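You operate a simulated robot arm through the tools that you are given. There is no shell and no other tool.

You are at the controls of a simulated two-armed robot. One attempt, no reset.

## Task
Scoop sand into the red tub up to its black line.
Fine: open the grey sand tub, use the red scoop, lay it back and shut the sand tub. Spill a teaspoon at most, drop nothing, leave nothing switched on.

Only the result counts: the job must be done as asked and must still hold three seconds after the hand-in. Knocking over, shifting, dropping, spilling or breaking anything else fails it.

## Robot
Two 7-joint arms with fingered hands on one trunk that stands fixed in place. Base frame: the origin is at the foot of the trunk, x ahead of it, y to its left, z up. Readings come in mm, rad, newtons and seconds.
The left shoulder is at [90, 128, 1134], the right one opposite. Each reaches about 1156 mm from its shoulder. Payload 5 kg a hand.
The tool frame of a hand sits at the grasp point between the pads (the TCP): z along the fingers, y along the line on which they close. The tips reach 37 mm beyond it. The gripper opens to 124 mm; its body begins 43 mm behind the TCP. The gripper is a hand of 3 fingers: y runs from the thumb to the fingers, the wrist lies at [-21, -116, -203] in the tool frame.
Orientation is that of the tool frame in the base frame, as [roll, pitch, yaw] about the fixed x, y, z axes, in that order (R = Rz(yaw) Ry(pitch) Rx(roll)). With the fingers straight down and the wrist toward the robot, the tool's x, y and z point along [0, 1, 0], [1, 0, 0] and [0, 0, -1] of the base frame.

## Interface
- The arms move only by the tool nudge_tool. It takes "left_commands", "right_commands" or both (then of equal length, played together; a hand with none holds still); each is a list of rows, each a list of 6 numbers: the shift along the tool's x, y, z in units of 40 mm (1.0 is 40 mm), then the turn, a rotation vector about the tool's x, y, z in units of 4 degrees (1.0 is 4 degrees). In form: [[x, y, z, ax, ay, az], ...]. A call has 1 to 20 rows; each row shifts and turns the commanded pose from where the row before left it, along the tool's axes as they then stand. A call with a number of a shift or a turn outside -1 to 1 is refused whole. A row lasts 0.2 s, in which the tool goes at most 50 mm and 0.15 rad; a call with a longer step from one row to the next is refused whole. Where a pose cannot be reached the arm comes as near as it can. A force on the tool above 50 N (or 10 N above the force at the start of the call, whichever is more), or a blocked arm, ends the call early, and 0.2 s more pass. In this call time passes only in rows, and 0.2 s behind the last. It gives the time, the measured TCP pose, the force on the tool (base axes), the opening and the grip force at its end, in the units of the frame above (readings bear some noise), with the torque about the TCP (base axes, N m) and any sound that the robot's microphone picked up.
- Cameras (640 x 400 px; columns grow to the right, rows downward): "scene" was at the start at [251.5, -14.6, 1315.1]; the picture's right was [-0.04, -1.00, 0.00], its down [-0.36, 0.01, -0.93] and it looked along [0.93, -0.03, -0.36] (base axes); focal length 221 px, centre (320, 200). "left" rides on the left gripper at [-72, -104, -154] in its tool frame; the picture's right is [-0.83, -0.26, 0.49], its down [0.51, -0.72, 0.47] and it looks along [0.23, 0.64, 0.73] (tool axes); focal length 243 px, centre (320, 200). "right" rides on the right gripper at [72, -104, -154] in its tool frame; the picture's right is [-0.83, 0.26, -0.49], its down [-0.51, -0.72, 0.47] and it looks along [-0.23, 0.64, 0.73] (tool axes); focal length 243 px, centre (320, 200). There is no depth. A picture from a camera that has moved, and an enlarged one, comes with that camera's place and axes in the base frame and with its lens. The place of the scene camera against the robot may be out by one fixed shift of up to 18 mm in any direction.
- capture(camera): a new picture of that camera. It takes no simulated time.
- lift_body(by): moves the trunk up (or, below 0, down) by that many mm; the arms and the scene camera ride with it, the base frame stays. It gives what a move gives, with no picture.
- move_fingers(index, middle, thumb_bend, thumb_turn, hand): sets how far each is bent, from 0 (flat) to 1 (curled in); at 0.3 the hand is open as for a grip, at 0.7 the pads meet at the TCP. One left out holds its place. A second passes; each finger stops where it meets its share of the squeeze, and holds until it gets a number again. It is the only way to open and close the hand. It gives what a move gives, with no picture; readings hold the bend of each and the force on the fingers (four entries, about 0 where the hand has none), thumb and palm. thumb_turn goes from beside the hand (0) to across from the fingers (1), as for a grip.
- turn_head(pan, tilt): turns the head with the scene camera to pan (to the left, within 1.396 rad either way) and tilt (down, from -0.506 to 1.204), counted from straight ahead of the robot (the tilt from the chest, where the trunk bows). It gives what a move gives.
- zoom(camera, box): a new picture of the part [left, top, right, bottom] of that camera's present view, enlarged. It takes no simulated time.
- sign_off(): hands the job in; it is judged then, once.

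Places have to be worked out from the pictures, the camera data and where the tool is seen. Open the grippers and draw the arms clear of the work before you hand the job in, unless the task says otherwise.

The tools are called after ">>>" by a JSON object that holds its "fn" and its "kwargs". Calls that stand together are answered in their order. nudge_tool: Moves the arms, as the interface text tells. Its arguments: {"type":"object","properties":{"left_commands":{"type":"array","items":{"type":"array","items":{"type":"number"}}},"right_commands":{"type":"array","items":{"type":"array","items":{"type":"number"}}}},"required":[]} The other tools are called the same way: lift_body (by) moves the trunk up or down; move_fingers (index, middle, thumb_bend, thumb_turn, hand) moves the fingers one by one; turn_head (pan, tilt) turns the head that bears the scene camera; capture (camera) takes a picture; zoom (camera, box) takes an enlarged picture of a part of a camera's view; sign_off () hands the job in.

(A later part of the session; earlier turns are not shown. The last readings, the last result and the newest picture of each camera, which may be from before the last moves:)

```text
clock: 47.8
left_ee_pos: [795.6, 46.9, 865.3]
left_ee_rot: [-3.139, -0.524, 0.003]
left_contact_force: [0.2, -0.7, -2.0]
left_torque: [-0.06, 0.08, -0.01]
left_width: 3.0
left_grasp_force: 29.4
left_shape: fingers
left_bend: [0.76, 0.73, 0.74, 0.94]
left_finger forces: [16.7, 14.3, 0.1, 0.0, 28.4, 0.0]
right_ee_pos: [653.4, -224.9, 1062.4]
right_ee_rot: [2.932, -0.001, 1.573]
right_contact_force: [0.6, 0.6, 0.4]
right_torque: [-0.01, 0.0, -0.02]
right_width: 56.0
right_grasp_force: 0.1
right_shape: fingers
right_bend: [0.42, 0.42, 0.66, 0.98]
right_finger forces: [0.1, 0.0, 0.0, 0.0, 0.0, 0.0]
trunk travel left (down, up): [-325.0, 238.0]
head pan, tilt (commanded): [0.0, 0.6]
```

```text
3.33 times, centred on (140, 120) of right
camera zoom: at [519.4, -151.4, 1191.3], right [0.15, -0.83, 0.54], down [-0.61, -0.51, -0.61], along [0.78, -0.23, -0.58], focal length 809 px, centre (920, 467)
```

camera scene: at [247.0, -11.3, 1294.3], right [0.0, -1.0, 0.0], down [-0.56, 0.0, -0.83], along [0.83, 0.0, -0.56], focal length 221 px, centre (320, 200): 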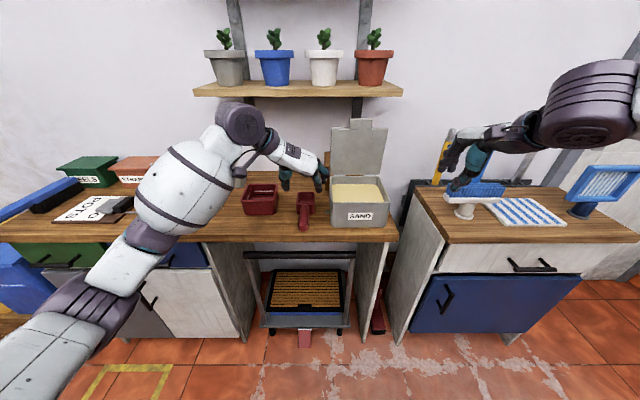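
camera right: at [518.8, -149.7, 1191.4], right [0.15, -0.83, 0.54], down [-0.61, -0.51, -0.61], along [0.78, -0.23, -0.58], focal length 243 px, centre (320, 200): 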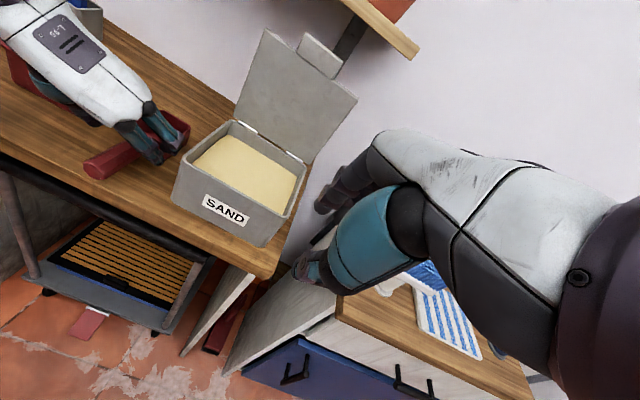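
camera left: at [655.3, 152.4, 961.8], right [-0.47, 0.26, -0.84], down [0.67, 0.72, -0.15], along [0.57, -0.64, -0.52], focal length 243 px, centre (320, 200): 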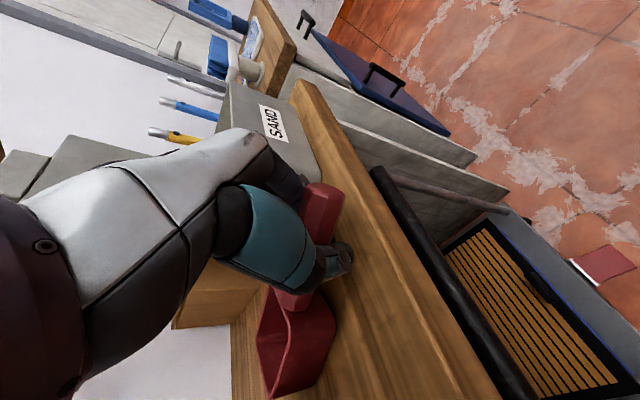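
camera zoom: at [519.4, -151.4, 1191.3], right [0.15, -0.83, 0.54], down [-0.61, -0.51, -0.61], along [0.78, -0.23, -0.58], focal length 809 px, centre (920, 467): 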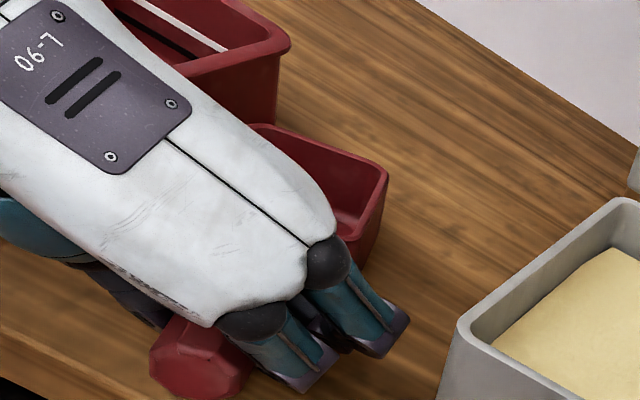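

The grip is balanced (about 31 N against 28 N), the scoop only turned some 20° in the hand, which I can allow for. I lift it 60 mm and check it hangs firmly.

>>> {"fn": "nudge_tool", "kwargs": {"left_commands": [[0.25, 0, -0.433, 0, 0, 0], [0.25, 0, -0.433, 0, 0, 0], [0.25, 0, -0.433, 0, 0, 0], [0.25, 0, -0.433, 0, 0, 0]]}}

>>> {"fn": "capture", "kwargs": {"camera": "left"}}

>>> {"fn": "zoom", "kwargs": {"camera": "scene", "box": [230, 140, 358, 240]}}

>>> {"fn": "zoom", "kwargs": {"camera": "right", "box": [40, 20, 220, 170]}}

```text
clock: 48.8
left_ee_pos: [796.0, 48.7, 944.8]
left_ee_rot: [-3.14, -0.523, 0.002]
left_contact_force: [-0.2, 0.7, -1.1]
left_torque: [-0.05, 0.13, -0.03]
left_width: 0.8
left_grasp_force: 13.4
left_shape: fingers
left_bend: [0.77, 0.74, 0.74, 0.94]
left_finger forces: [3.3, 10.8, 0.0, 0.0, 11.6, 0.0]
right_ee_pos: [652.3, -225.4, 1063.0]
right_ee_rot: [2.932, 0.001, 1.572]
right_contact_force: [-0.3, -0.4, -0.6]
right_torque: [-0.02, -0.01, -0.01]
right_width: 56.2
right_grasp_force: 0.0
right_shape: fingers
right_bend: [0.42, 0.42, 0.66, 0.98]
right_finger forces: [0.1, 0.0, 0.1, 0.1, 0.0, 0.1]
trunk travel left (down, up): [-325.0, 238.0]
head pan, tilt (commanded): [0.0, 0.6]
```

```text
taken
camera left: at [656.3, 151.3, 1041.0], right [-0.47, 0.26, -0.84], down [0.67, 0.72, -0.15], along [0.57, -0.64, -0.52], focal length 243 px, centre (320, 200)
```

left: 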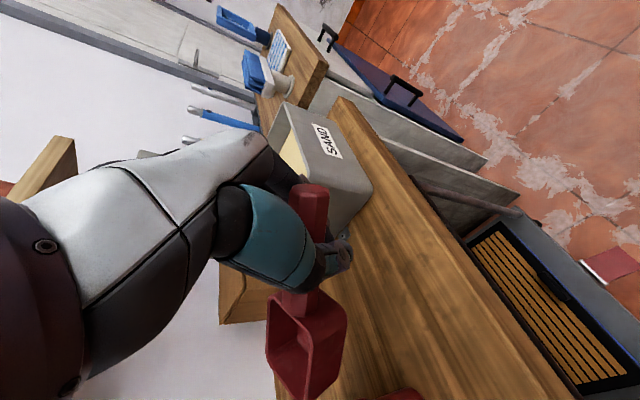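

```text
4.00 times, centred on (294, 190) of scene
camera zoom: at [246.8, -11.5, 1294.3], right [0.0, -1.0, 0.0], down [-0.56, 0.0, -0.83], along [0.83, 0.0, -0.56], focal length 883 px, centre (424, 240)
```

zoom: 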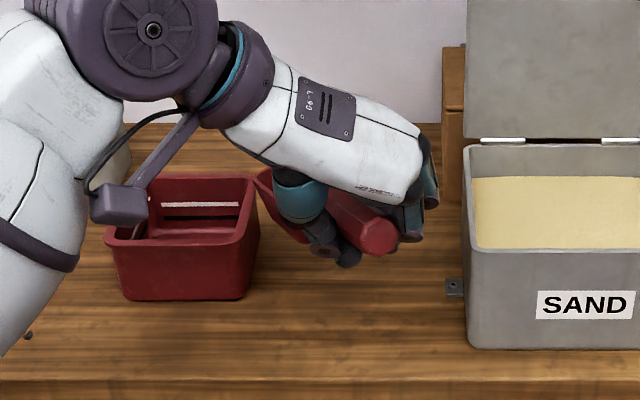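

```text
2.67 times, centred on (130, 95) of right
camera zoom: at [519.1, -151.6, 1191.4], right [0.15, -0.83, 0.54], down [-0.61, -0.51, -0.61], along [0.78, -0.23, -0.58], focal length 647 px, centre (827, 480)
```

zoom: 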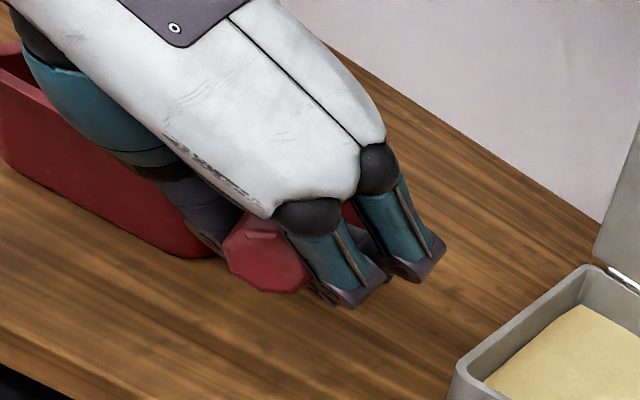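

The scoop is slipping in this tilted grip: it has yawed about 17° and its bowl sagged about 15°, and the grip force fell. I will lay it back in its place and take a better grip; first I level and straighten it in the air.

>>> {"fn": "nudge_tool", "kwargs": {"left_commands": [[0, 0, 0, -0.42, 0.75, 0.73], [0, 0, 0, -0.42, 0.75, 0.73], [0, 0, 0, -0.42, 0.75, 0.73], [0, 0, 0, -0.42, 0.75, 0.73], [0, 0, 0, -0.42, 0.75, 0.73]]}}

>>> {"fn": "capture", "kwargs": {"camera": "left"}}

>>> {"fn": "zoom", "kwargs": {"camera": "scene", "box": [230, 130, 358, 230]}}

>>> {"fn": "zoom", "kwargs": {"camera": "right", "box": [40, 20, 220, 170]}}

```text
clock: 50.0
left_ee_pos: [795.4, 50.1, 945.7]
left_ee_rot: [-3.086, -0.78, -0.33]
left_contact_force: [0.5, 0.3, -1.3]
left_torque: [-0.05, 0.13, 0.03]
left_width: 0.9
left_grasp_force: 12.7
left_shape: fingers
left_bend: [0.77, 0.74, 0.74, 0.94]
left_finger forces: [3.4, 10.7, 0.1, 0.0, 11.5, 0.0]
right_ee_pos: [651.9, -224.3, 1062.6]
right_ee_rot: [2.932, 0.0, 1.573]
right_contact_force: [0.5, 1.4, -0.5]
right_torque: [0.03, 0.0, 0.03]
right_width: 55.9
right_grasp_force: 0.1
right_shape: fingers
right_bend: [0.42, 0.42, 0.66, 0.98]
right_finger forces: [0.1, 0.1, 0.0, 0.0, 0.1, 0.0]
trunk travel left (down, up): [-325.0, 238.0]
head pan, tilt (commanded): [0.0, 0.6]
```

```text
taken
camera left: at [671.4, 192.5, 1007.0], right [-0.15, 0.36, -0.92], down [0.87, 0.49, 0.05], along [0.47, -0.79, -0.38], focal length 243 px, centre (320, 200)
```

left: 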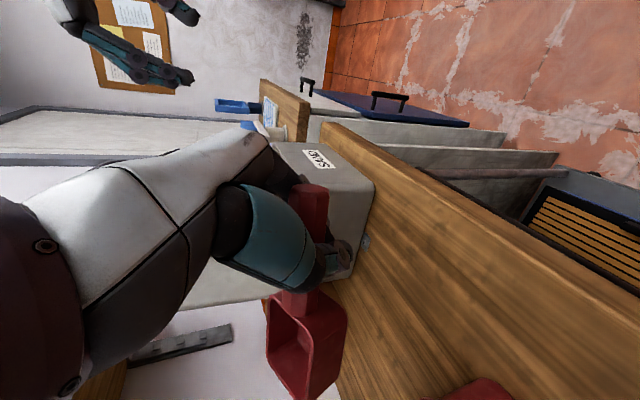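

```text
4.00 times, centred on (294, 180) of scene
camera zoom: at [247.2, -11.1, 1294.2], right [0.0, -1.0, 0.0], down [-0.57, 0.0, -0.82], along [0.82, 0.0, -0.57], focal length 883 px, centre (424, 280)
```

zoom: 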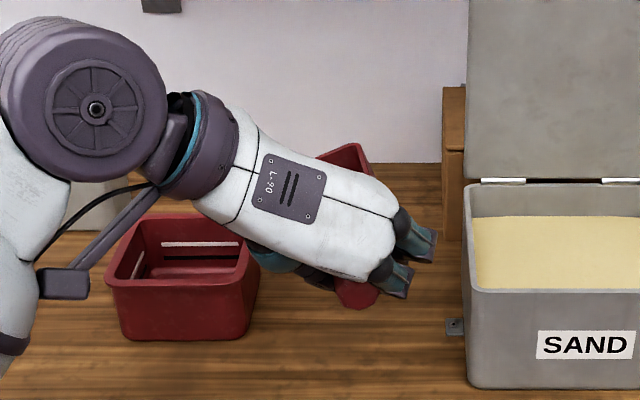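

```text
2.67 times, centred on (130, 95) of right
camera zoom: at [519.4, -151.2, 1191.2], right [0.15, -0.83, 0.54], down [-0.61, -0.51, -0.61], along [0.78, -0.23, -0.58], focal length 647 px, centre (827, 480)
```

zoom: 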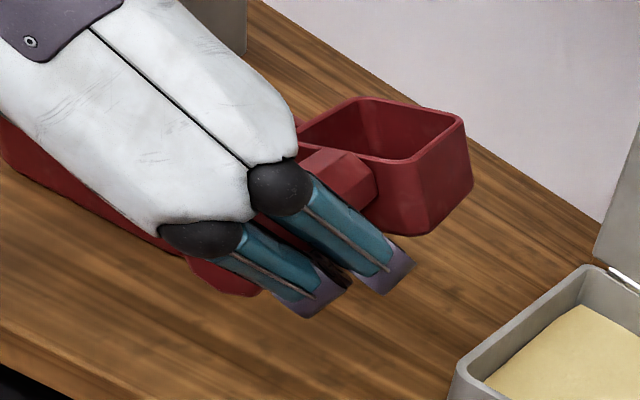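

Now the grip has settled: forces are unchanged after turning, and the scoop sits level and straight (handle end ≈ (762, 50, 946)). I lower it to just above its place on the bench, where I can squeeze again safely.

>>> {"fn": "nudge_tool", "kwargs": {"left_commands": [[-0.7, 0.05, 0.62, 0, 0, 0], [-0.7, 0.05, 0.62, 0, 0, 0], [-0.105, 0.006, 0.106, 0, 0, 0]]}}

>>> {"fn": "zoom", "kwargs": {"camera": "right", "box": [40, 40, 220, 190]}}

>>> {"fn": "capture", "kwargs": {"camera": "left"}}

```text
clock: 50.8
left_ee_pos: [791.3, 49.2, 866.3]
left_ee_rot: [-3.086, -0.781, -0.325]
left_contact_force: [-0.6, 0.0, -2.2]
left_torque: [-0.03, 0.15, 0.01]
left_width: 0.8
left_grasp_force: 12.9
left_shape: fingers
left_bend: [0.77, 0.74, 0.74, 0.94]
left_finger forces: [3.4, 10.6, 0.0, 0.0, 11.4, 0.0]
right_ee_pos: [652.2, -224.9, 1063.0]
right_ee_rot: [2.932, 0.001, 1.572]
right_contact_force: [-0.5, 0.6, -0.1]
right_torque: [0.02, 0.02, 0.0]
right_width: 56.0
right_grasp_force: 0.1
right_shape: fingers
right_bend: [0.42, 0.42, 0.66, 0.98]
right_finger forces: [0.1, 0.0, 0.0, 0.1, 0.0, 0.0]
trunk travel left (down, up): [-325.0, 238.0]
head pan, tilt (commanded): [0.0, 0.6]
```

```text
2.67 times, centred on (130, 115) of right
camera zoom: at [519.1, -151.5, 1191.3], right [0.15, -0.83, 0.54], down [-0.61, -0.51, -0.61], along [0.78, -0.23, -0.58], focal length 647 px, centre (827, 427)
```

zoom: 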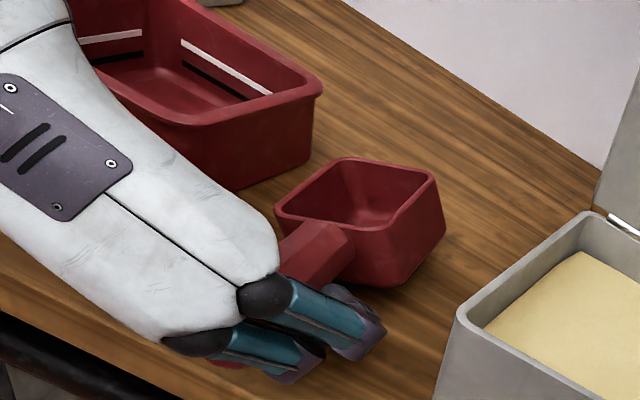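

```text
taken
camera left: at [666.5, 191.8, 927.4], right [-0.15, 0.36, -0.92], down [0.87, 0.49, 0.05], along [0.47, -0.79, -0.38], focal length 243 px, centre (320, 200)
```

left: 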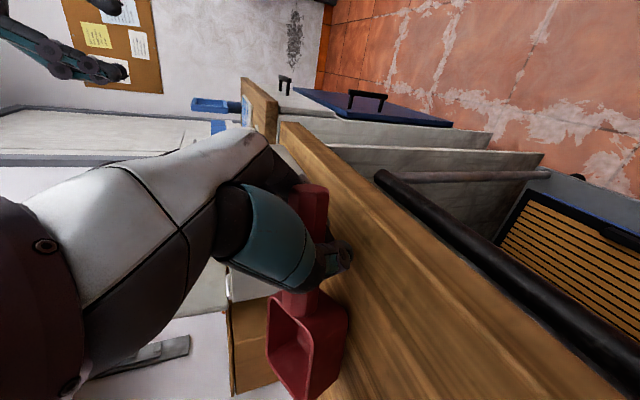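

The scoop is about 8 mm over the bench. I lower it in small steps until it rests.

>>> {"fn": "nudge_tool", "kwargs": {"left_commands": [[-0.053, 0.003, 0.053, 0, 0, 0], [-0.053, 0.003, 0.053, 0, 0, 0]]}}

>>> {"fn": "nudge_tool", "kwargs": {"left_commands": [[-0.053, 0.003, 0.053, 0, 0, 0]]}}

>>> {"fn": "zoom", "kwargs": {"camera": "right", "box": [40, 40, 220, 190]}}

```text
clock: 51.4
left_ee_pos: [790.4, 49.2, 862.1]
left_ee_rot: [-3.084, -0.784, -0.327]
left_contact_force: [0.8, 1.3, 4.1]
left_torque: [0.04, -0.01, -0.02]
left_width: 0.7
left_grasp_force: 25.8
left_shape: fingers
left_bend: [0.77, 0.74, 0.74, 0.94]
left_finger forces: [3.3, 11.5, 0.0, 0.0, 36.7, 0.0]
right_ee_pos: [651.3, -225.8, 1064.3]
right_ee_rot: [2.931, -0.001, 1.573]
right_contact_force: [-0.1, 0.4, -0.6]
right_torque: [-0.01, 0.0, -0.02]
right_width: 56.0
right_grasp_force: 0.1
right_shape: fingers
right_bend: [0.42, 0.42, 0.66, 0.98]
right_finger forces: [0.1, 0.0, 0.0, 0.1, 0.1, 0.1]
trunk travel left (down, up): [-325.0, 238.0]
head pan, tilt (commanded): [0.0, 0.6]
```

```text
clock: 51.8
left_ee_pos: [788.7, 50.3, 860.4]
left_ee_rot: [-3.084, -0.787, -0.328]
left_contact_force: [-0.6, 0.7, 18.0]
left_torque: [0.22, -0.12, 0.02]
left_width: 0.2
left_grasp_force: 35.3
left_shape: fingers
left_bend: [0.77, 0.74, 0.74, 0.94]
left_finger forces: [3.5, 12.4, 0.0, 0.1, 53.4, 0.1]
right_ee_pos: [650.8, -223.8, 1063.7]
right_ee_rot: [2.928, 0.0, 1.573]
right_contact_force: [0.1, -1.4, -0.2]
right_torque: [-0.02, 0.04, -0.02]
right_width: 56.1
right_grasp_force: 0.1
right_shape: fingers
right_bend: [0.42, 0.42, 0.66, 0.98]
right_finger forces: [0.0, 0.0, 0.1, 0.0, 0.0, 0.1]
trunk travel left (down, up): [-325.0, 238.0]
head pan, tilt (commanded): [0.0, 0.6]
```

```text
2.67 times, centred on (130, 115) of right
camera zoom: at [517.4, -151.5, 1192.3], right [0.15, -0.83, 0.54], down [-0.61, -0.51, -0.61], along [0.78, -0.23, -0.58], focal length 647 px, centre (827, 427)
```

zoom: 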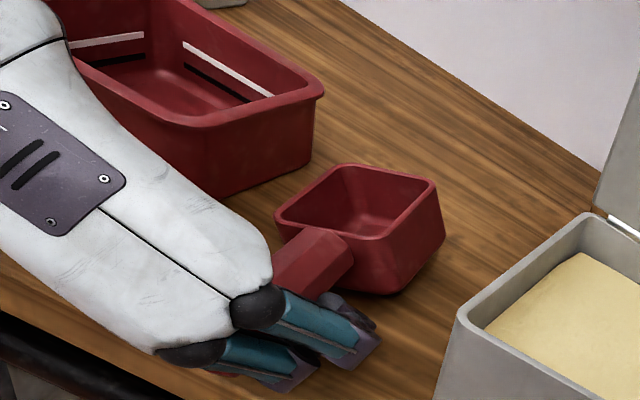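

It rests on the bench (18 N upward, so slightly pressed). I ease up 2 mm and open the hand to take a straighter, firmer grip.

>>> {"fn": "nudge_tool", "kwargs": {"left_commands": [[0.04, -0.002, -0.04, 0, 0, 0]]}}

>>> {"fn": "move_fingers", "kwargs": {"hand": "left", "index": 0.46, "middle": 0.46, "thumb_bend": 0.46, "thumb_turn": 0.98}}

>>> {"fn": "zoom", "kwargs": {"camera": "right", "box": [40, 40, 220, 190]}}

>>> {"fn": "capture", "kwargs": {"camera": "left"}}

```text
clock: 52.2
left_ee_pos: [787.6, 50.7, 859.5]
left_ee_rot: [-3.085, -0.782, -0.326]
left_contact_force: [2.7, 0.2, 15.0]
left_torque: [0.15, -0.25, -0.07]
left_width: 0.2
left_grasp_force: 33.3
left_shape: fingers
left_bend: [0.77, 0.74, 0.74, 0.95]
left_finger forces: [3.2, 12.6, 0.0, 0.0, 50.7, 0.0]
right_ee_pos: [649.9, -224.8, 1063.1]
right_ee_rot: [2.93, -0.001, 1.572]
right_contact_force: [0.4, -0.9, -0.4]
right_torque: [0.0, 0.0, 0.02]
right_width: 56.0
right_grasp_force: 0.1
right_shape: fingers
right_bend: [0.42, 0.42, 0.66, 0.98]
right_finger forces: [0.0, 0.1, 0.0, 0.1, 0.1, 0.0]
trunk travel left (down, up): [-325.0, 238.0]
head pan, tilt (commanded): [0.0, 0.6]
```

```text
clock: 53.2
left_ee_pos: [788.6, 50.3, 859.4]
left_ee_rot: [-3.084, -0.781, -0.326]
left_contact_force: [0.5, 5.2, 11.6]
left_torque: [-0.36, -0.14, 0.1]
left_width: 72.8
left_grasp_force: 5.7
left_shape: fingers
left_bend: [0.5, 0.46, 0.46, 0.98]
left_finger forces: [11.4, 0.0, 0.0, 0.0, 0.0, 0.1]
right_ee_pos: [651.0, -225.8, 1062.4]
right_ee_rot: [2.932, 0.0, 1.571]
right_contact_force: [-0.6, 0.1, 0.2]
right_torque: [0.0, 0.0, -0.01]
right_width: 56.1
right_grasp_force: 0.1
right_shape: fingers
right_bend: [0.42, 0.42, 0.66, 0.98]
right_finger forces: [0.1, 0.0, 0.1, 0.1, 0.0, 0.0]
trunk travel left (down, up): [-325.0, 238.0]
head pan, tilt (commanded): [0.0, 0.6]
```

```text
2.67 times, centred on (130, 115) of right
camera zoom: at [518.2, -151.1, 1191.9], right [0.15, -0.83, 0.54], down [-0.61, -0.51, -0.61], along [0.78, -0.23, -0.58], focal length 647 px, centre (827, 427)
```

zoom: 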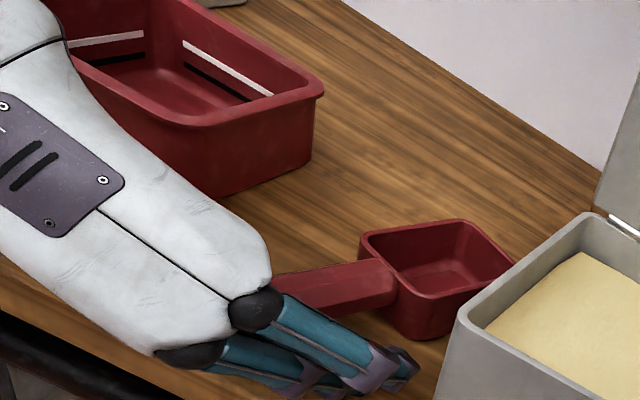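

```text
taken
camera left: at [663.4, 193.5, 920.5], right [-0.15, 0.36, -0.92], down [0.87, 0.49, 0.05], along [0.48, -0.79, -0.38], focal length 243 px, centre (320, 200)
```

left: 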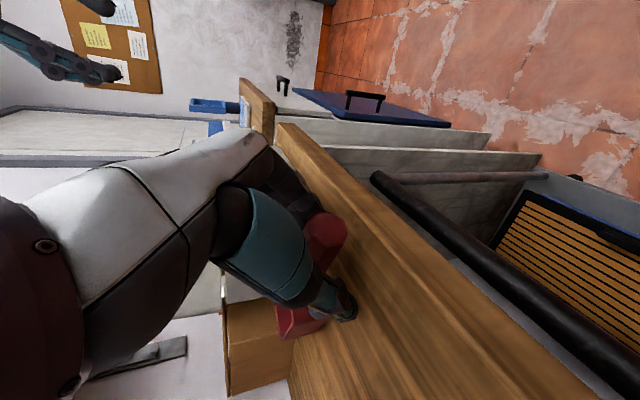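

On opening, the scoop was swung to the right and the index finger still presses on something (11 N, mostly upward). I raise the hand a few millimetres and look again.

>>> {"fn": "nudge_tool", "kwargs": {"left_commands": [[0.1, -0.005, -0.1, 0, 0, 0]]}}

>>> {"fn": "zoom", "kwargs": {"camera": "right", "box": [60, 60, 200, 180]}}

>>> {"fn": "zoom", "kwargs": {"camera": "scene", "box": [240, 150, 368, 250]}}

>>> {"fn": "zoom", "kwargs": {"camera": "left", "box": [200, 150, 420, 370]}}

```text
clock: 53.6
left_ee_pos: [788.9, 49.8, 862.3]
left_ee_rot: [-3.086, -0.775, -0.324]
left_contact_force: [0.8, 0.7, 0.6]
left_torque: [0.01, 0.02, -0.04]
left_width: 79.4
left_grasp_force: 0.1
left_shape: fingers
left_bend: [0.46, 0.46, 0.46, 0.98]
left_finger forces: [0.1, 0.1, 0.0, 0.0, 0.0, 0.0]
right_ee_pos: [653.3, -226.3, 1062.0]
right_ee_rot: [2.932, 0.001, 1.572]
right_contact_force: [-0.1, 0.5, 0.0]
right_torque: [0.01, -0.02, 0.01]
right_width: 55.9
right_grasp_force: 0.1
right_shape: fingers
right_bend: [0.42, 0.42, 0.66, 0.98]
right_finger forces: [0.0, 0.1, 0.0, 0.0, 0.1, 0.1]
trunk travel left (down, up): [-325.0, 238.0]
head pan, tilt (commanded): [0.0, 0.6]
```

```text
3.33 times, centred on (130, 120) of right
camera zoom: at [519.6, -151.7, 1190.9], right [0.15, -0.83, 0.54], down [-0.61, -0.51, -0.61], along [0.78, -0.23, -0.58], focal length 809 px, centre (953, 467)
```

zoom: 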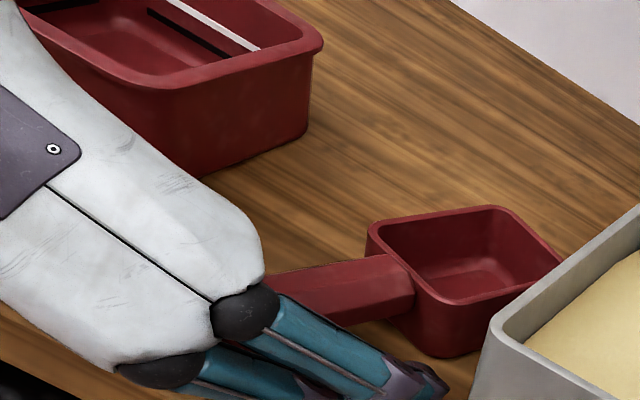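

```text
4.00 times, centred on (304, 200) of scene
camera zoom: at [247.4, -11.6, 1294.0], right [0.0, -1.0, 0.0], down [-0.57, 0.0, -0.82], along [0.82, 0.0, -0.57], focal length 883 px, centre (384, 200)
```

zoom: 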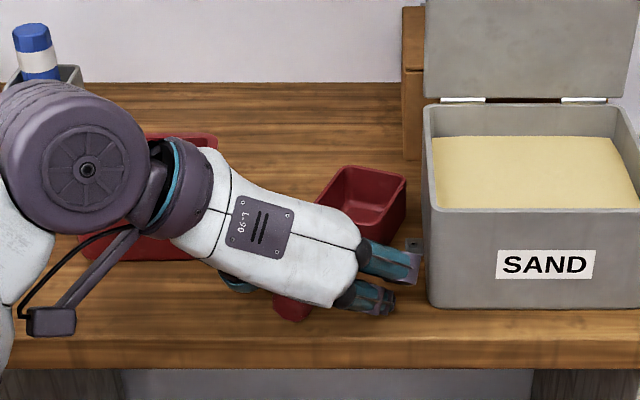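

```text
1.82 times, centred on (310, 260) of left
camera zoom: at [665.0, 191.8, 923.9], right [-0.15, 0.36, -0.92], down [0.87, 0.49, 0.05], along [0.47, -0.79, -0.38], focal length 441 px, centre (338, 91)
```

zoom: 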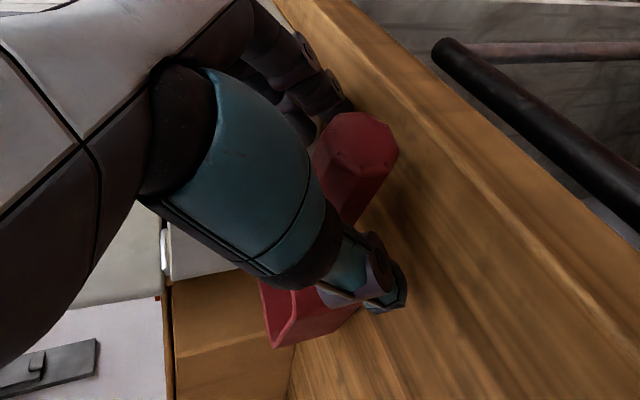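

Forces are zero again: the scoop rests on the bench untouched, turned about −17°, bowl centre ≈ (891, 24), handle from (855, 35) to (757, 65). I raise the hand and set it nearly vertical (10° tilt), turned −17° to match the handle.

>>> {"fn": "nudge_tool", "kwargs": {"left_commands": [[0.53, -0.03, -0.53, 0, 0, 0], [0.53, -0.03, -0.53, 0, 0, 0], [0, 0, 0, 0, -1, 0], [0, 0, 0, 0, -1, 0], [0, 0, 0, 0, -1, 0], [0, 0, 0, 0, -1, 0], [0, 0, 0, 0, -1, 0], [0, 0, 0, 0, -1, 0], [0, 0, 0, 0, -1, 0], [0, 0, 0, 0, -1, 0], [0, 0, 0, -0.8, -0.63, -0.4]]}}

>>> {"fn": "zoom", "kwargs": {"camera": "right", "box": [40, 40, 220, 190]}}

>>> {"fn": "capture", "kwargs": {"camera": "left"}}

>>> {"fn": "zoom", "kwargs": {"camera": "scene", "box": [240, 140, 368, 240]}}

```text
clock: 56.0
left_ee_pos: [789.1, 50.0, 923.6]
left_ee_rot: [3.12, -0.176, -0.267]
left_contact_force: [0.0, -0.4, 0.8]
left_torque: [-0.01, 0.01, 0.01]
left_width: 79.5
left_grasp_force: 0.1
left_shape: fingers
left_bend: [0.46, 0.46, 0.46, 0.98]
left_finger forces: [0.1, 0.0, 0.0, 0.1, 0.0, 0.0]
right_ee_pos: [653.0, -223.7, 1062.4]
right_ee_rot: [2.932, 0.001, 1.572]
right_contact_force: [-0.5, -0.2, -0.7]
right_torque: [0.03, -0.02, -0.02]
right_width: 56.2
right_grasp_force: 0.1
right_shape: fingers
right_bend: [0.42, 0.42, 0.66, 0.98]
right_finger forces: [0.1, 0.1, 0.0, 0.0, 0.0, 0.0]
trunk travel left (down, up): [-325.0, 238.0]
head pan, tilt (commanded): [0.0, 0.6]
```

```text
2.67 times, centred on (130, 115) of right
camera zoom: at [519.6, -151.2, 1191.2], right [0.15, -0.83, 0.54], down [-0.61, -0.51, -0.61], along [0.78, -0.23, -0.58], focal length 647 px, centre (827, 427)
```

zoom: 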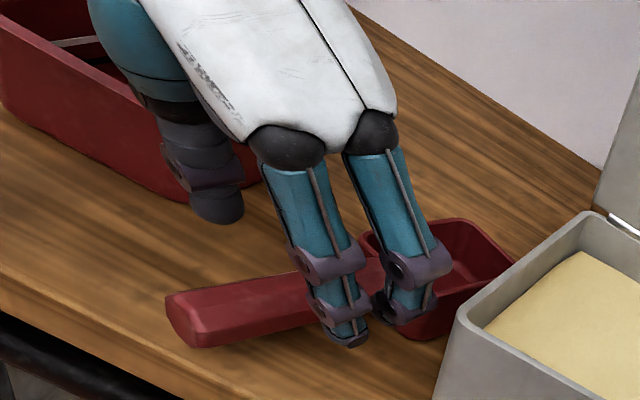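

```text
taken
camera left: at [723.9, 178.9, 1059.6], right [-0.64, 0.44, -0.64], down [0.75, 0.53, -0.39], along [0.17, -0.73, -0.67], focal length 243 px, centre (320, 200)
```

left: 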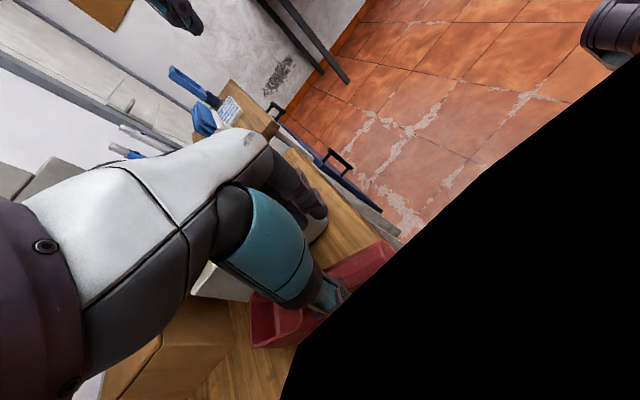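

```text
4.00 times, centred on (304, 190) of scene
camera zoom: at [247.4, -11.0, 1294.2], right [0.0, -1.0, 0.0], down [-0.57, 0.0, -0.82], along [0.82, 0.0, -0.57], focal length 883 px, centre (384, 240)
```

zoom: 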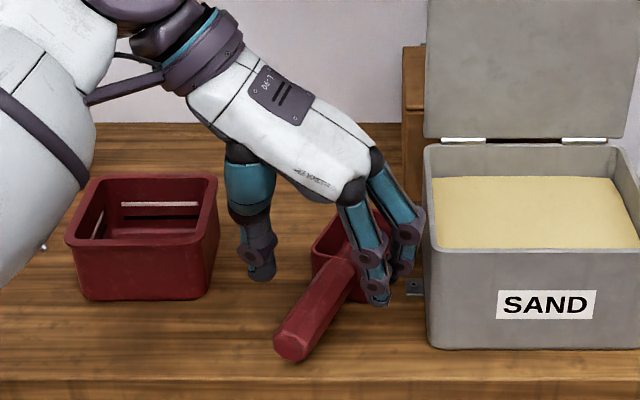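

The hand is now upright over the handle, fingers right, thumb left. I lower it onto the handle at about 48 mm from the bowl.

>>> {"fn": "nudge_tool", "kwargs": {"left_commands": [[0.101, -0.07, 0.811, 0, 0, 0], [0.08, -0.05, 0.6, 0, 0, 0]]}}

>>> {"fn": "zoom", "kwargs": {"camera": "right", "box": [60, 60, 200, 180]}}

>>> {"fn": "zoom", "kwargs": {"camera": "scene", "box": [240, 150, 368, 250]}}

```text
clock: 56.6
left_ee_pos: [807.6, 49.0, 872.1]
left_ee_rot: [3.122, -0.177, -0.267]
left_contact_force: [0.3, -0.5, -0.4]
left_torque: [0.02, 0.01, 0.0]
left_width: 79.6
left_grasp_force: 0.0
left_shape: fingers
left_bend: [0.46, 0.46, 0.46, 0.98]
left_finger forces: [0.0, 0.0, 0.1, 0.0, 0.0, 0.0]
right_ee_pos: [652.7, -224.8, 1062.3]
right_ee_rot: [2.932, 0.001, 1.572]
right_contact_force: [0.7, -1.2, -0.5]
right_torque: [0.02, 0.0, 0.0]
right_width: 56.3
right_grasp_force: 0.0
right_shape: fingers
right_bend: [0.42, 0.42, 0.66, 0.98]
right_finger forces: [0.0, 0.0, 0.0, 0.0, 0.0, 0.1]
trunk travel left (down, up): [-325.0, 238.0]
head pan, tilt (commanded): [0.0, 0.6]
```

```text
3.33 times, centred on (130, 120) of right
camera zoom: at [519.5, -151.5, 1191.1], right [0.15, -0.83, 0.54], down [-0.61, -0.51, -0.61], along [0.78, -0.23, -0.58], focal length 809 px, centre (953, 467)
```

zoom: 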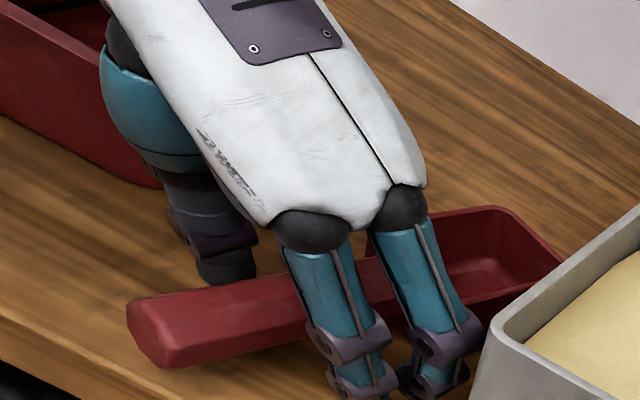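

```text
4.00 times, centred on (304, 200) of scene
camera zoom: at [247.3, -11.4, 1294.2], right [0.0, -1.0, 0.0], down [-0.57, 0.0, -0.82], along [0.82, 0.0, -0.57], focal length 883 px, centre (384, 200)
```

zoom: 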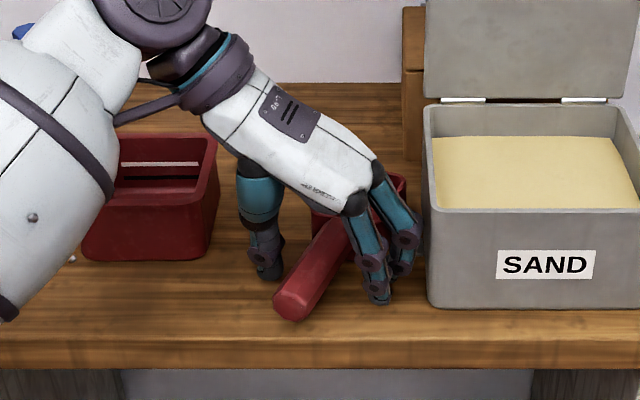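

The fingers are placed along the handle short of the bowl. I go down the last 10 mm and then close fingers and thumb part-way first, to centre the handle gently.

>>> {"fn": "nudge_tool", "kwargs": {"left_commands": [[0.03, -0.01, 0.26, 0, 0, 0]]}}

>>> {"fn": "move_fingers", "kwargs": {"hand": "left", "index": 0.6, "middle": 0.6, "thumb_bend": 0.6}}

>>> {"fn": "zoom", "kwargs": {"camera": "right", "box": [60, 60, 200, 180]}}

>>> {"fn": "zoom", "kwargs": {"camera": "scene", "box": [240, 150, 368, 250]}}

```text
clock: 57.0
left_ee_pos: [811.1, 47.9, 860.8]
left_ee_rot: [3.12, -0.18, -0.267]
left_contact_force: [-1.1, -0.5, 4.3]
left_torque: [0.16, 0.0, 0.03]
left_width: 80.1
left_grasp_force: 2.9
left_shape: fingers
left_bend: [0.46, 0.46, 0.46, 0.97]
left_finger forces: [1.2, 0.0, 0.0, 0.0, 3.8, 0.1]
right_ee_pos: [652.3, -224.5, 1062.1]
right_ee_rot: [2.93, -0.001, 1.573]
right_contact_force: [-0.1, -0.2, 0.3]
right_torque: [0.01, 0.0, 0.0]
right_width: 55.9
right_grasp_force: 0.1
right_shape: fingers
right_bend: [0.42, 0.42, 0.66, 0.98]
right_finger forces: [0.1, 0.1, 0.0, 0.0, 0.0, 0.1]
trunk travel left (down, up): [-325.0, 238.0]
head pan, tilt (commanded): [0.0, 0.6]
```

```text
clock: 58.0
left_ee_pos: [809.8, 45.8, 863.6]
left_ee_rot: [3.123, -0.18, -0.267]
left_contact_force: [-0.8, -4.6, 18.0]
left_torque: [-0.76, 0.26, 0.03]
left_width: 43.1
left_grasp_force: 9.2
left_shape: fingers
left_bend: [0.56, 0.6, 0.6, 0.99]
left_finger forces: [18.1, 0.0, 0.1, 0.0, 0.2, 0.0]
right_ee_pos: [650.8, -225.8, 1063.4]
right_ee_rot: [2.93, 0.001, 1.572]
right_contact_force: [0.2, 0.4, 0.3]
right_torque: [-0.06, -0.03, 0.02]
right_width: 56.2
right_grasp_force: 0.0
right_shape: fingers
right_bend: [0.42, 0.42, 0.66, 0.98]
right_finger forces: [0.0, 0.1, 0.0, 0.0, 0.0, 0.0]
trunk travel left (down, up): [-325.0, 238.0]
head pan, tilt (commanded): [0.0, 0.6]
```

```text
3.33 times, centred on (130, 120) of right
camera zoom: at [517.4, -151.9, 1192.2], right [0.15, -0.83, 0.54], down [-0.61, -0.51, -0.61], along [0.78, -0.23, -0.58], focal length 809 px, centre (953, 467)
```

zoom: 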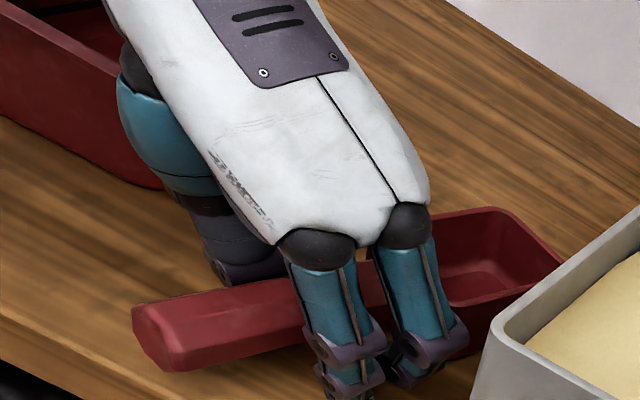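

```text
4.00 times, centred on (304, 200) of scene
camera zoom: at [245.0, -11.8, 1294.7], right [0.0, -1.0, 0.0], down [-0.56, 0.0, -0.83], along [0.83, 0.0, -0.56], focal length 883 px, centre (384, 200)
```

zoom: 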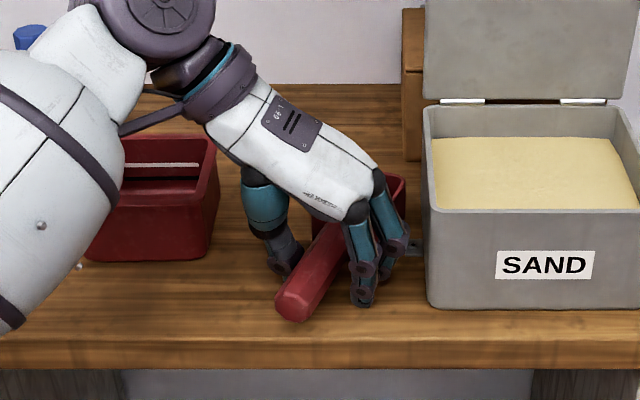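

The index fingertip is pressing on the bench (18 N up). I raise the hand about 9 mm before closing further.

>>> {"fn": "nudge_tool", "kwargs": {"left_commands": [[0.035, 0.004, -0.22, 0, 0, 0]]}}

>>> {"fn": "move_fingers", "kwargs": {"hand": "left", "index": 0.62, "middle": 0.62, "thumb_bend": 0.62}}

>>> {"fn": "zoom", "kwargs": {"camera": "right", "box": [60, 60, 200, 180]}}

>>> {"fn": "zoom", "kwargs": {"camera": "scene", "box": [240, 150, 368, 250]}}

```text
clock: 58.4
left_ee_pos: [811.0, 48.3, 868.0]
left_ee_rot: [3.121, -0.176, -0.268]
left_contact_force: [0.4, 0.4, -0.3]
left_torque: [-0.03, -0.03, 0.0]
left_width: 37.4
left_grasp_force: 0.1
left_shape: fingers
left_bend: [0.6, 0.6, 0.6, 0.99]
left_finger forces: [0.0, 0.1, 0.1, 0.0, 0.1, 0.0]
right_ee_pos: [652.8, -225.4, 1062.2]
right_ee_rot: [2.931, -0.001, 1.573]
right_contact_force: [0.3, 0.2, 0.2]
right_torque: [-0.01, 0.01, -0.01]
right_width: 56.4
right_grasp_force: 0.0
right_shape: fingers
right_bend: [0.42, 0.42, 0.66, 0.98]
right_finger forces: [0.0, 0.1, 0.0, 0.0, 0.1, 0.0]
trunk travel left (down, up): [-325.0, 238.0]
head pan, tilt (commanded): [0.0, 0.6]
```

```text
clock: 59.4
left_ee_pos: [810.2, 48.0, 869.3]
left_ee_rot: [3.121, -0.177, -0.268]
left_contact_force: [-1.3, 0.9, -1.4]
left_torque: [0.02, 0.04, 0.0]
left_width: 31.6
left_grasp_force: 0.3
left_shape: fingers
left_bend: [0.62, 0.62, 0.62, 0.99]
left_finger forces: [0.0, 0.2, 0.0, 0.1, 0.3, 0.0]
right_ee_pos: [652.3, -225.0, 1062.6]
right_ee_rot: [2.932, 0.0, 1.571]
right_contact_force: [-1.3, -0.7, 0.0]
right_torque: [0.0, -0.01, 0.0]
right_width: 56.2
right_grasp_force: 0.0
right_shape: fingers
right_bend: [0.42, 0.42, 0.66, 0.98]
right_finger forces: [0.1, 0.0, 0.0, 0.0, 0.1, 0.0]
trunk travel left (down, up): [-325.0, 238.0]
head pan, tilt (commanded): [0.0, 0.6]
```

```text
3.33 times, centred on (130, 120) of right
camera zoom: at [519.3, -151.4, 1191.3], right [0.15, -0.83, 0.54], down [-0.61, -0.51, -0.61], along [0.78, -0.23, -0.58], focal length 809 px, centre (953, 467)
```

zoom: 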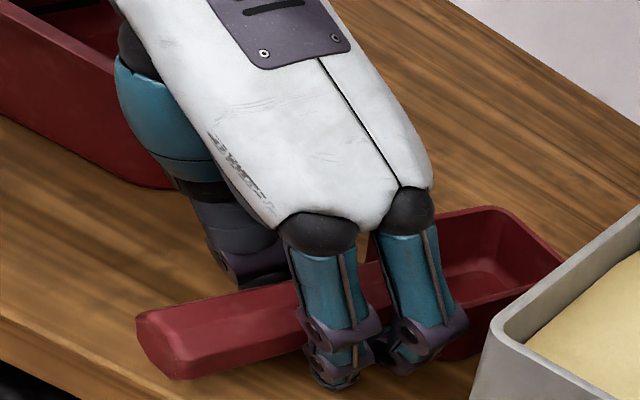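

```text
4.00 times, centred on (304, 200) of scene
camera zoom: at [247.1, -11.3, 1294.2], right [0.0, -1.0, 0.0], down [-0.56, 0.0, -0.83], along [0.83, 0.0, -0.56], focal length 883 px, centre (384, 200)
```

zoom: 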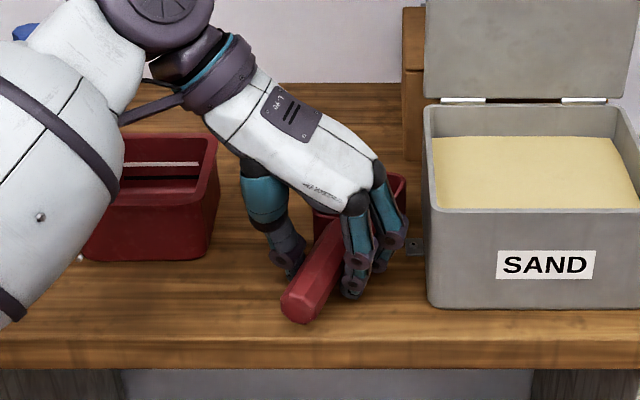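

Fingers and thumb now just touch the handle. I close step by step and watch the alignment.

>>> {"fn": "move_fingers", "kwargs": {"hand": "left", "index": 0.68, "middle": 0.68, "thumb_bend": 0.68}}

>>> {"fn": "zoom", "kwargs": {"camera": "right", "box": [60, 60, 200, 180]}}

>>> {"fn": "zoom", "kwargs": {"camera": "scene", "box": [240, 150, 368, 250]}}

```text
clock: 60.4
left_ee_pos: [810.8, 48.0, 869.1]
left_ee_rot: [3.121, -0.178, -0.265]
left_contact_force: [-0.6, -0.3, 0.6]
left_torque: [0.01, -0.01, 0.0]
left_width: 25.2
left_grasp_force: 7.6
left_shape: fingers
left_bend: [0.65, 0.65, 0.63, 0.99]
left_finger forces: [3.6, 4.2, 0.1, 0.0, 7.2, 0.0]
right_ee_pos: [653.7, -223.3, 1061.4]
right_ee_rot: [2.932, -0.001, 1.574]
right_contact_force: [0.6, 0.1, 1.2]
right_torque: [0.02, -0.01, -0.02]
right_width: 56.3
right_grasp_force: 0.1
right_shape: fingers
right_bend: [0.42, 0.42, 0.66, 0.98]
right_finger forces: [0.0, 0.0, 0.0, 0.0, 0.1, 0.1]
trunk travel left (down, up): [-325.0, 238.0]
head pan, tilt (commanded): [0.0, 0.6]
```

```text
3.33 times, centred on (130, 120) of right
camera zoom: at [519.3, -151.4, 1191.3], right [0.15, -0.83, 0.54], down [-0.61, -0.51, -0.61], along [0.78, -0.23, -0.58], focal length 809 px, centre (953, 467)
```

zoom: 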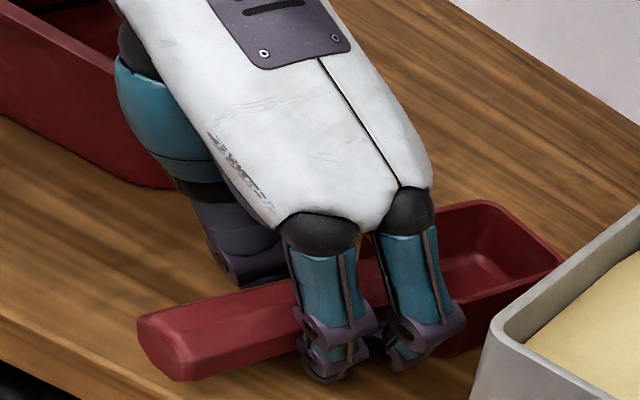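

```text
4.00 times, centred on (304, 200) of scene
camera zoom: at [247.1, -11.3, 1294.2], right [0.0, -1.0, 0.0], down [-0.56, 0.0, -0.83], along [0.83, 0.0, -0.56], focal length 883 px, centre (384, 200)
```

zoom: 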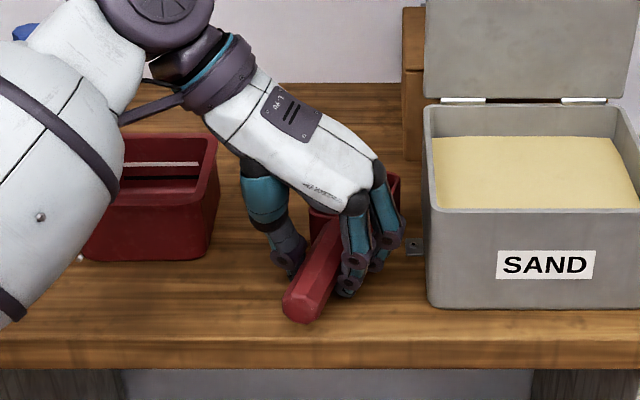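

A clean, symmetric grip: index 3.6 N and middle 4.2 N against thumb 7.2 N, scoop aligned. I tighten further.

>>> {"fn": "move_fingers", "kwargs": {"hand": "left", "index": 0.8, "middle": 0.8, "thumb_bend": 0.78}}

>>> {"fn": "zoom", "kwargs": {"camera": "right", "box": [60, 60, 200, 180]}}

>>> {"fn": "zoom", "kwargs": {"camera": "scene", "box": [240, 150, 368, 250]}}

```text
clock: 61.4
left_ee_pos: [810.6, 47.0, 869.1]
left_ee_rot: [3.119, -0.18, -0.267]
left_contact_force: [0.5, 0.4, -0.7]
left_torque: [0.07, 0.01, 0.01]
left_width: 14.0
left_grasp_force: 32.1
left_shape: fingers
left_bend: [0.74, 0.75, 0.68, 0.97]
left_finger forces: [14.1, 16.2, 0.0, 0.0, 33.1, 0.0]
right_ee_pos: [651.5, -224.2, 1062.8]
right_ee_rot: [2.93, 0.0, 1.574]
right_contact_force: [0.1, -0.6, -0.5]
right_torque: [0.01, 0.0, 0.01]
right_width: 56.2
right_grasp_force: 0.1
right_shape: fingers
right_bend: [0.42, 0.42, 0.66, 0.98]
right_finger forces: [0.1, 0.1, 0.0, 0.0, 0.1, 0.1]
trunk travel left (down, up): [-325.0, 238.0]
head pan, tilt (commanded): [0.0, 0.6]
```

```text
3.33 times, centred on (130, 120) of right
camera zoom: at [519.3, -151.4, 1191.3], right [0.15, -0.83, 0.54], down [-0.61, -0.51, -0.61], along [0.78, -0.23, -0.58], focal length 809 px, centre (953, 467)
```

zoom: 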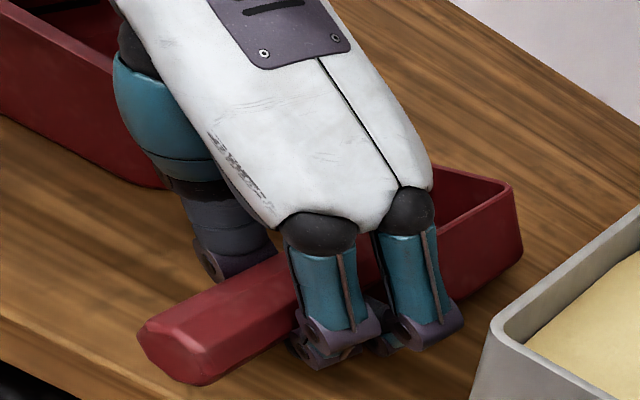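

```text
4.00 times, centred on (304, 200) of scene
camera zoom: at [247.0, -11.3, 1294.2], right [0.0, -1.0, 0.0], down [-0.56, 0.0, -0.83], along [0.83, 0.0, -0.56], focal length 883 px, centre (384, 200)
```

zoom: 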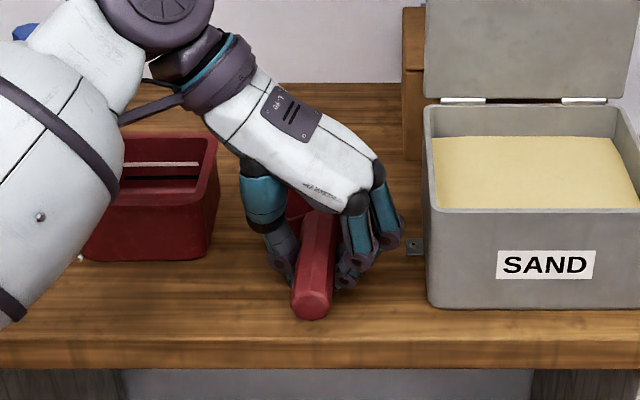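

Squeezing hard at the fingertips rolls the scoop, because the bench keeps my hand too high on the handle. I loosen to the light even grip again; then I will slide the scoop toward me until its handle overhangs the bench edge, where I can grip it properly deep.

>>> {"fn": "move_fingers", "kwargs": {"hand": "left", "index": 0.65, "middle": 0.65, "thumb_bend": 0.62, "thumb_turn": 0.98}}

>>> {"fn": "zoom", "kwargs": {"camera": "right", "box": [60, 60, 200, 180]}}

>>> {"fn": "capture", "kwargs": {"camera": "right"}}

```text
clock: 62.4
left_ee_pos: [811.5, 47.5, 869.1]
left_ee_rot: [3.121, -0.178, -0.266]
left_contact_force: [-1.0, 0.7, -1.0]
left_torque: [0.01, -0.02, -0.03]
left_width: 27.5
left_grasp_force: 0.5
left_shape: fingers
left_bend: [0.65, 0.65, 0.62, 0.99]
left_finger forces: [0.7, 0.1, 0.0, 0.0, 0.6, 0.1]
right_ee_pos: [652.3, -224.3, 1062.2]
right_ee_rot: [2.931, 0.0, 1.571]
right_contact_force: [-0.3, 0.2, -0.4]
right_torque: [-0.01, 0.02, -0.01]
right_width: 56.1
right_grasp_force: 0.1
right_shape: fingers
right_bend: [0.42, 0.42, 0.66, 0.98]
right_finger forces: [0.1, 0.0, 0.0, 0.1, 0.1, 0.0]
trunk travel left (down, up): [-325.0, 238.0]
head pan, tilt (commanded): [0.0, 0.6]
```

```text
3.33 times, centred on (130, 120) of right
camera zoom: at [519.3, -151.4, 1191.3], right [0.15, -0.83, 0.54], down [-0.61, -0.51, -0.61], along [0.78, -0.23, -0.58], focal length 809 px, centre (953, 467)
```

zoom: 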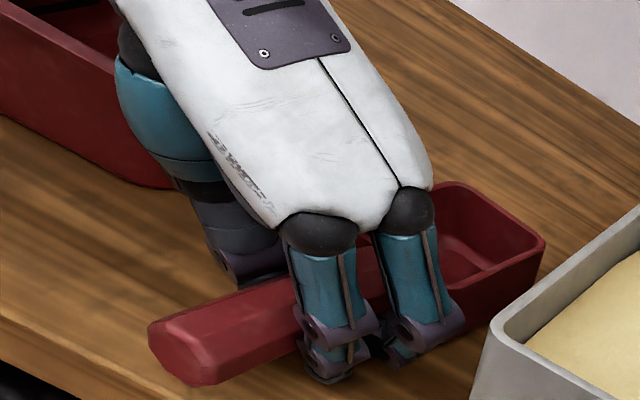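

```text
taken
camera right: at [519.3, -151.4, 1191.3], right [0.15, -0.83, 0.54], down [-0.61, -0.51, -0.61], along [0.78, -0.23, -0.58], focal length 243 px, centre (320, 200)
```

right: 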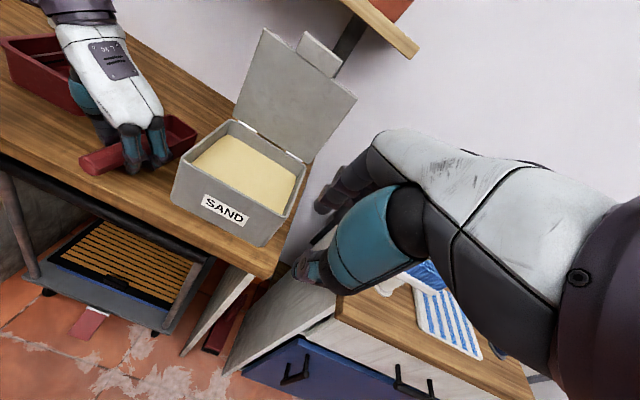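

The scoop sits flat again in a light hold. I zoom to fix the bench's front edge before sliding it.

>>> {"fn": "zoom", "kwargs": {"camera": "right", "box": [40, 130, 200, 250]}}

>>> {"fn": "move_fingers", "kwargs": {"hand": "left", "index": 0.68, "middle": 0.68, "thumb_bend": 0.66}}

```text
3.33 times, centred on (120, 190) of right
camera zoom: at [519.3, -151.4, 1191.3], right [0.15, -0.83, 0.54], down [-0.61, -0.51, -0.61], along [0.78, -0.23, -0.58], focal length 809 px, centre (987, 233)
```

zoom: 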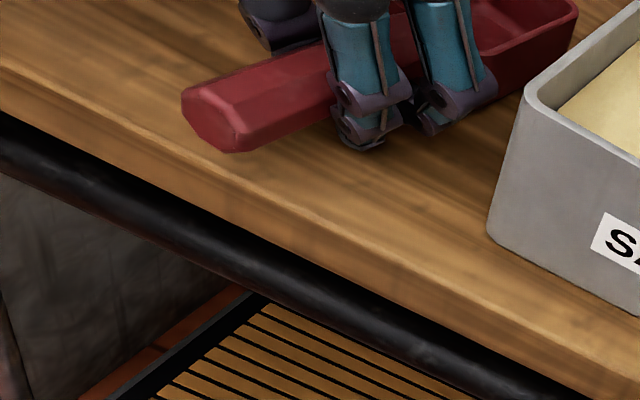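

```text
clock: 63.4
left_ee_pos: [810.4, 48.7, 869.8]
left_ee_rot: [3.12, -0.179, -0.267]
left_contact_force: [-0.3, -0.2, -1.9]
left_torque: [0.0, 0.01, -0.01]
left_width: 24.7
left_grasp_force: 4.1
left_shape: fingers
left_bend: [0.66, 0.67, 0.63, 0.99]
left_finger forces: [2.8, 1.5, 0.0, 0.0, 4.6, 0.0]
right_ee_pos: [652.4, -224.5, 1062.4]
right_ee_rot: [2.933, -0.001, 1.572]
right_contact_force: [0.1, -0.1, 0.3]
right_torque: [0.02, 0.0, -0.03]
right_width: 56.0
right_grasp_force: 0.1
right_shape: fingers
right_bend: [0.42, 0.42, 0.66, 0.98]
right_finger forces: [0.0, 0.0, 0.1, 0.0, 0.0, 0.0]
trunk travel left (down, up): [-325.0, 238.0]
head pan, tilt (commanded): [0.0, 0.6]
```

The bench edge is at x≈765 and the handle end at about (757, 59). I slide the scoop 82 mm toward me along the bench.

>>> {"fn": "nudge_tool", "kwargs": {"left_commands": [[-0.244, 0.068, -0.042, 0, 0, 0], [-0.244, 0.068, -0.042, 0, 0, 0], [-0.244, 0.068, -0.042, 0, 0, 0], [-0.244, 0.068, -0.042, 0, 0, 0], [-0.244, 0.068, -0.042, 0, 0, 0], [-0.244, 0.068, -0.042, 0, 0, 0], [-0.244, 0.068, -0.042, 0, 0, 0], [-0.244, 0.068, -0.042, 0, 0, 0]]}}

>>> {"fn": "zoom", "kwargs": {"camera": "right", "box": [0, 60, 200, 220]}}

>>> {"fn": "zoom", "kwargs": {"camera": "scene", "box": [230, 150, 358, 260]}}

```text
clock: 65.2
left_ee_pos: [727.2, 49.6, 869.3]
left_ee_rot: [3.12, -0.179, -0.265]
left_contact_force: [-0.8, 0.0, -0.9]
left_torque: [0.01, -0.02, -0.02]
left_width: 24.7
left_grasp_force: 4.5
left_shape: fingers
left_bend: [0.66, 0.67, 0.63, 1.0]
left_finger forces: [2.7, 1.7, 0.0, 0.0, 4.4, 0.0]
right_ee_pos: [652.5, -225.0, 1062.4]
right_ee_rot: [2.93, 0.0, 1.572]
right_contact_force: [-0.2, 0.8, -0.1]
right_torque: [-0.01, -0.01, 0.05]
right_width: 56.3
right_grasp_force: 0.1
right_shape: fingers
right_bend: [0.42, 0.42, 0.66, 0.98]
right_finger forces: [0.0, 0.0, 0.1, 0.0, 0.0, 0.1]
trunk travel left (down, up): [-325.0, 238.0]
head pan, tilt (commanded): [0.0, 0.6]
```

```text
2.50 times, centred on (100, 140) of right
camera zoom: at [519.1, -151.4, 1191.4], right [0.15, -0.83, 0.54], down [-0.61, -0.51, -0.61], along [0.78, -0.23, -0.58], focal length 606 px, centre (870, 350)
```

zoom: 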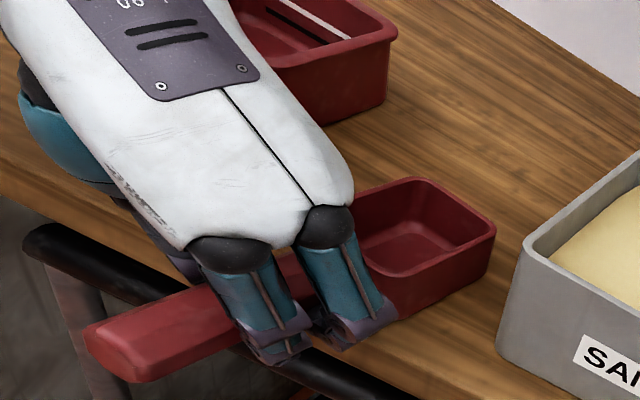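

```text
3.64 times, centred on (294, 205) of scene
camera zoom: at [246.9, -11.2, 1294.3], right [0.0, -1.0, 0.0], down [-0.56, 0.0, -0.83], along [0.83, 0.0, -0.56], focal length 803 px, centre (414, 182)
```

zoom: 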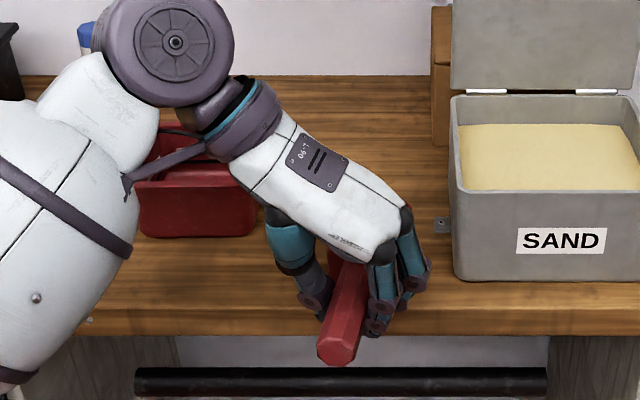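

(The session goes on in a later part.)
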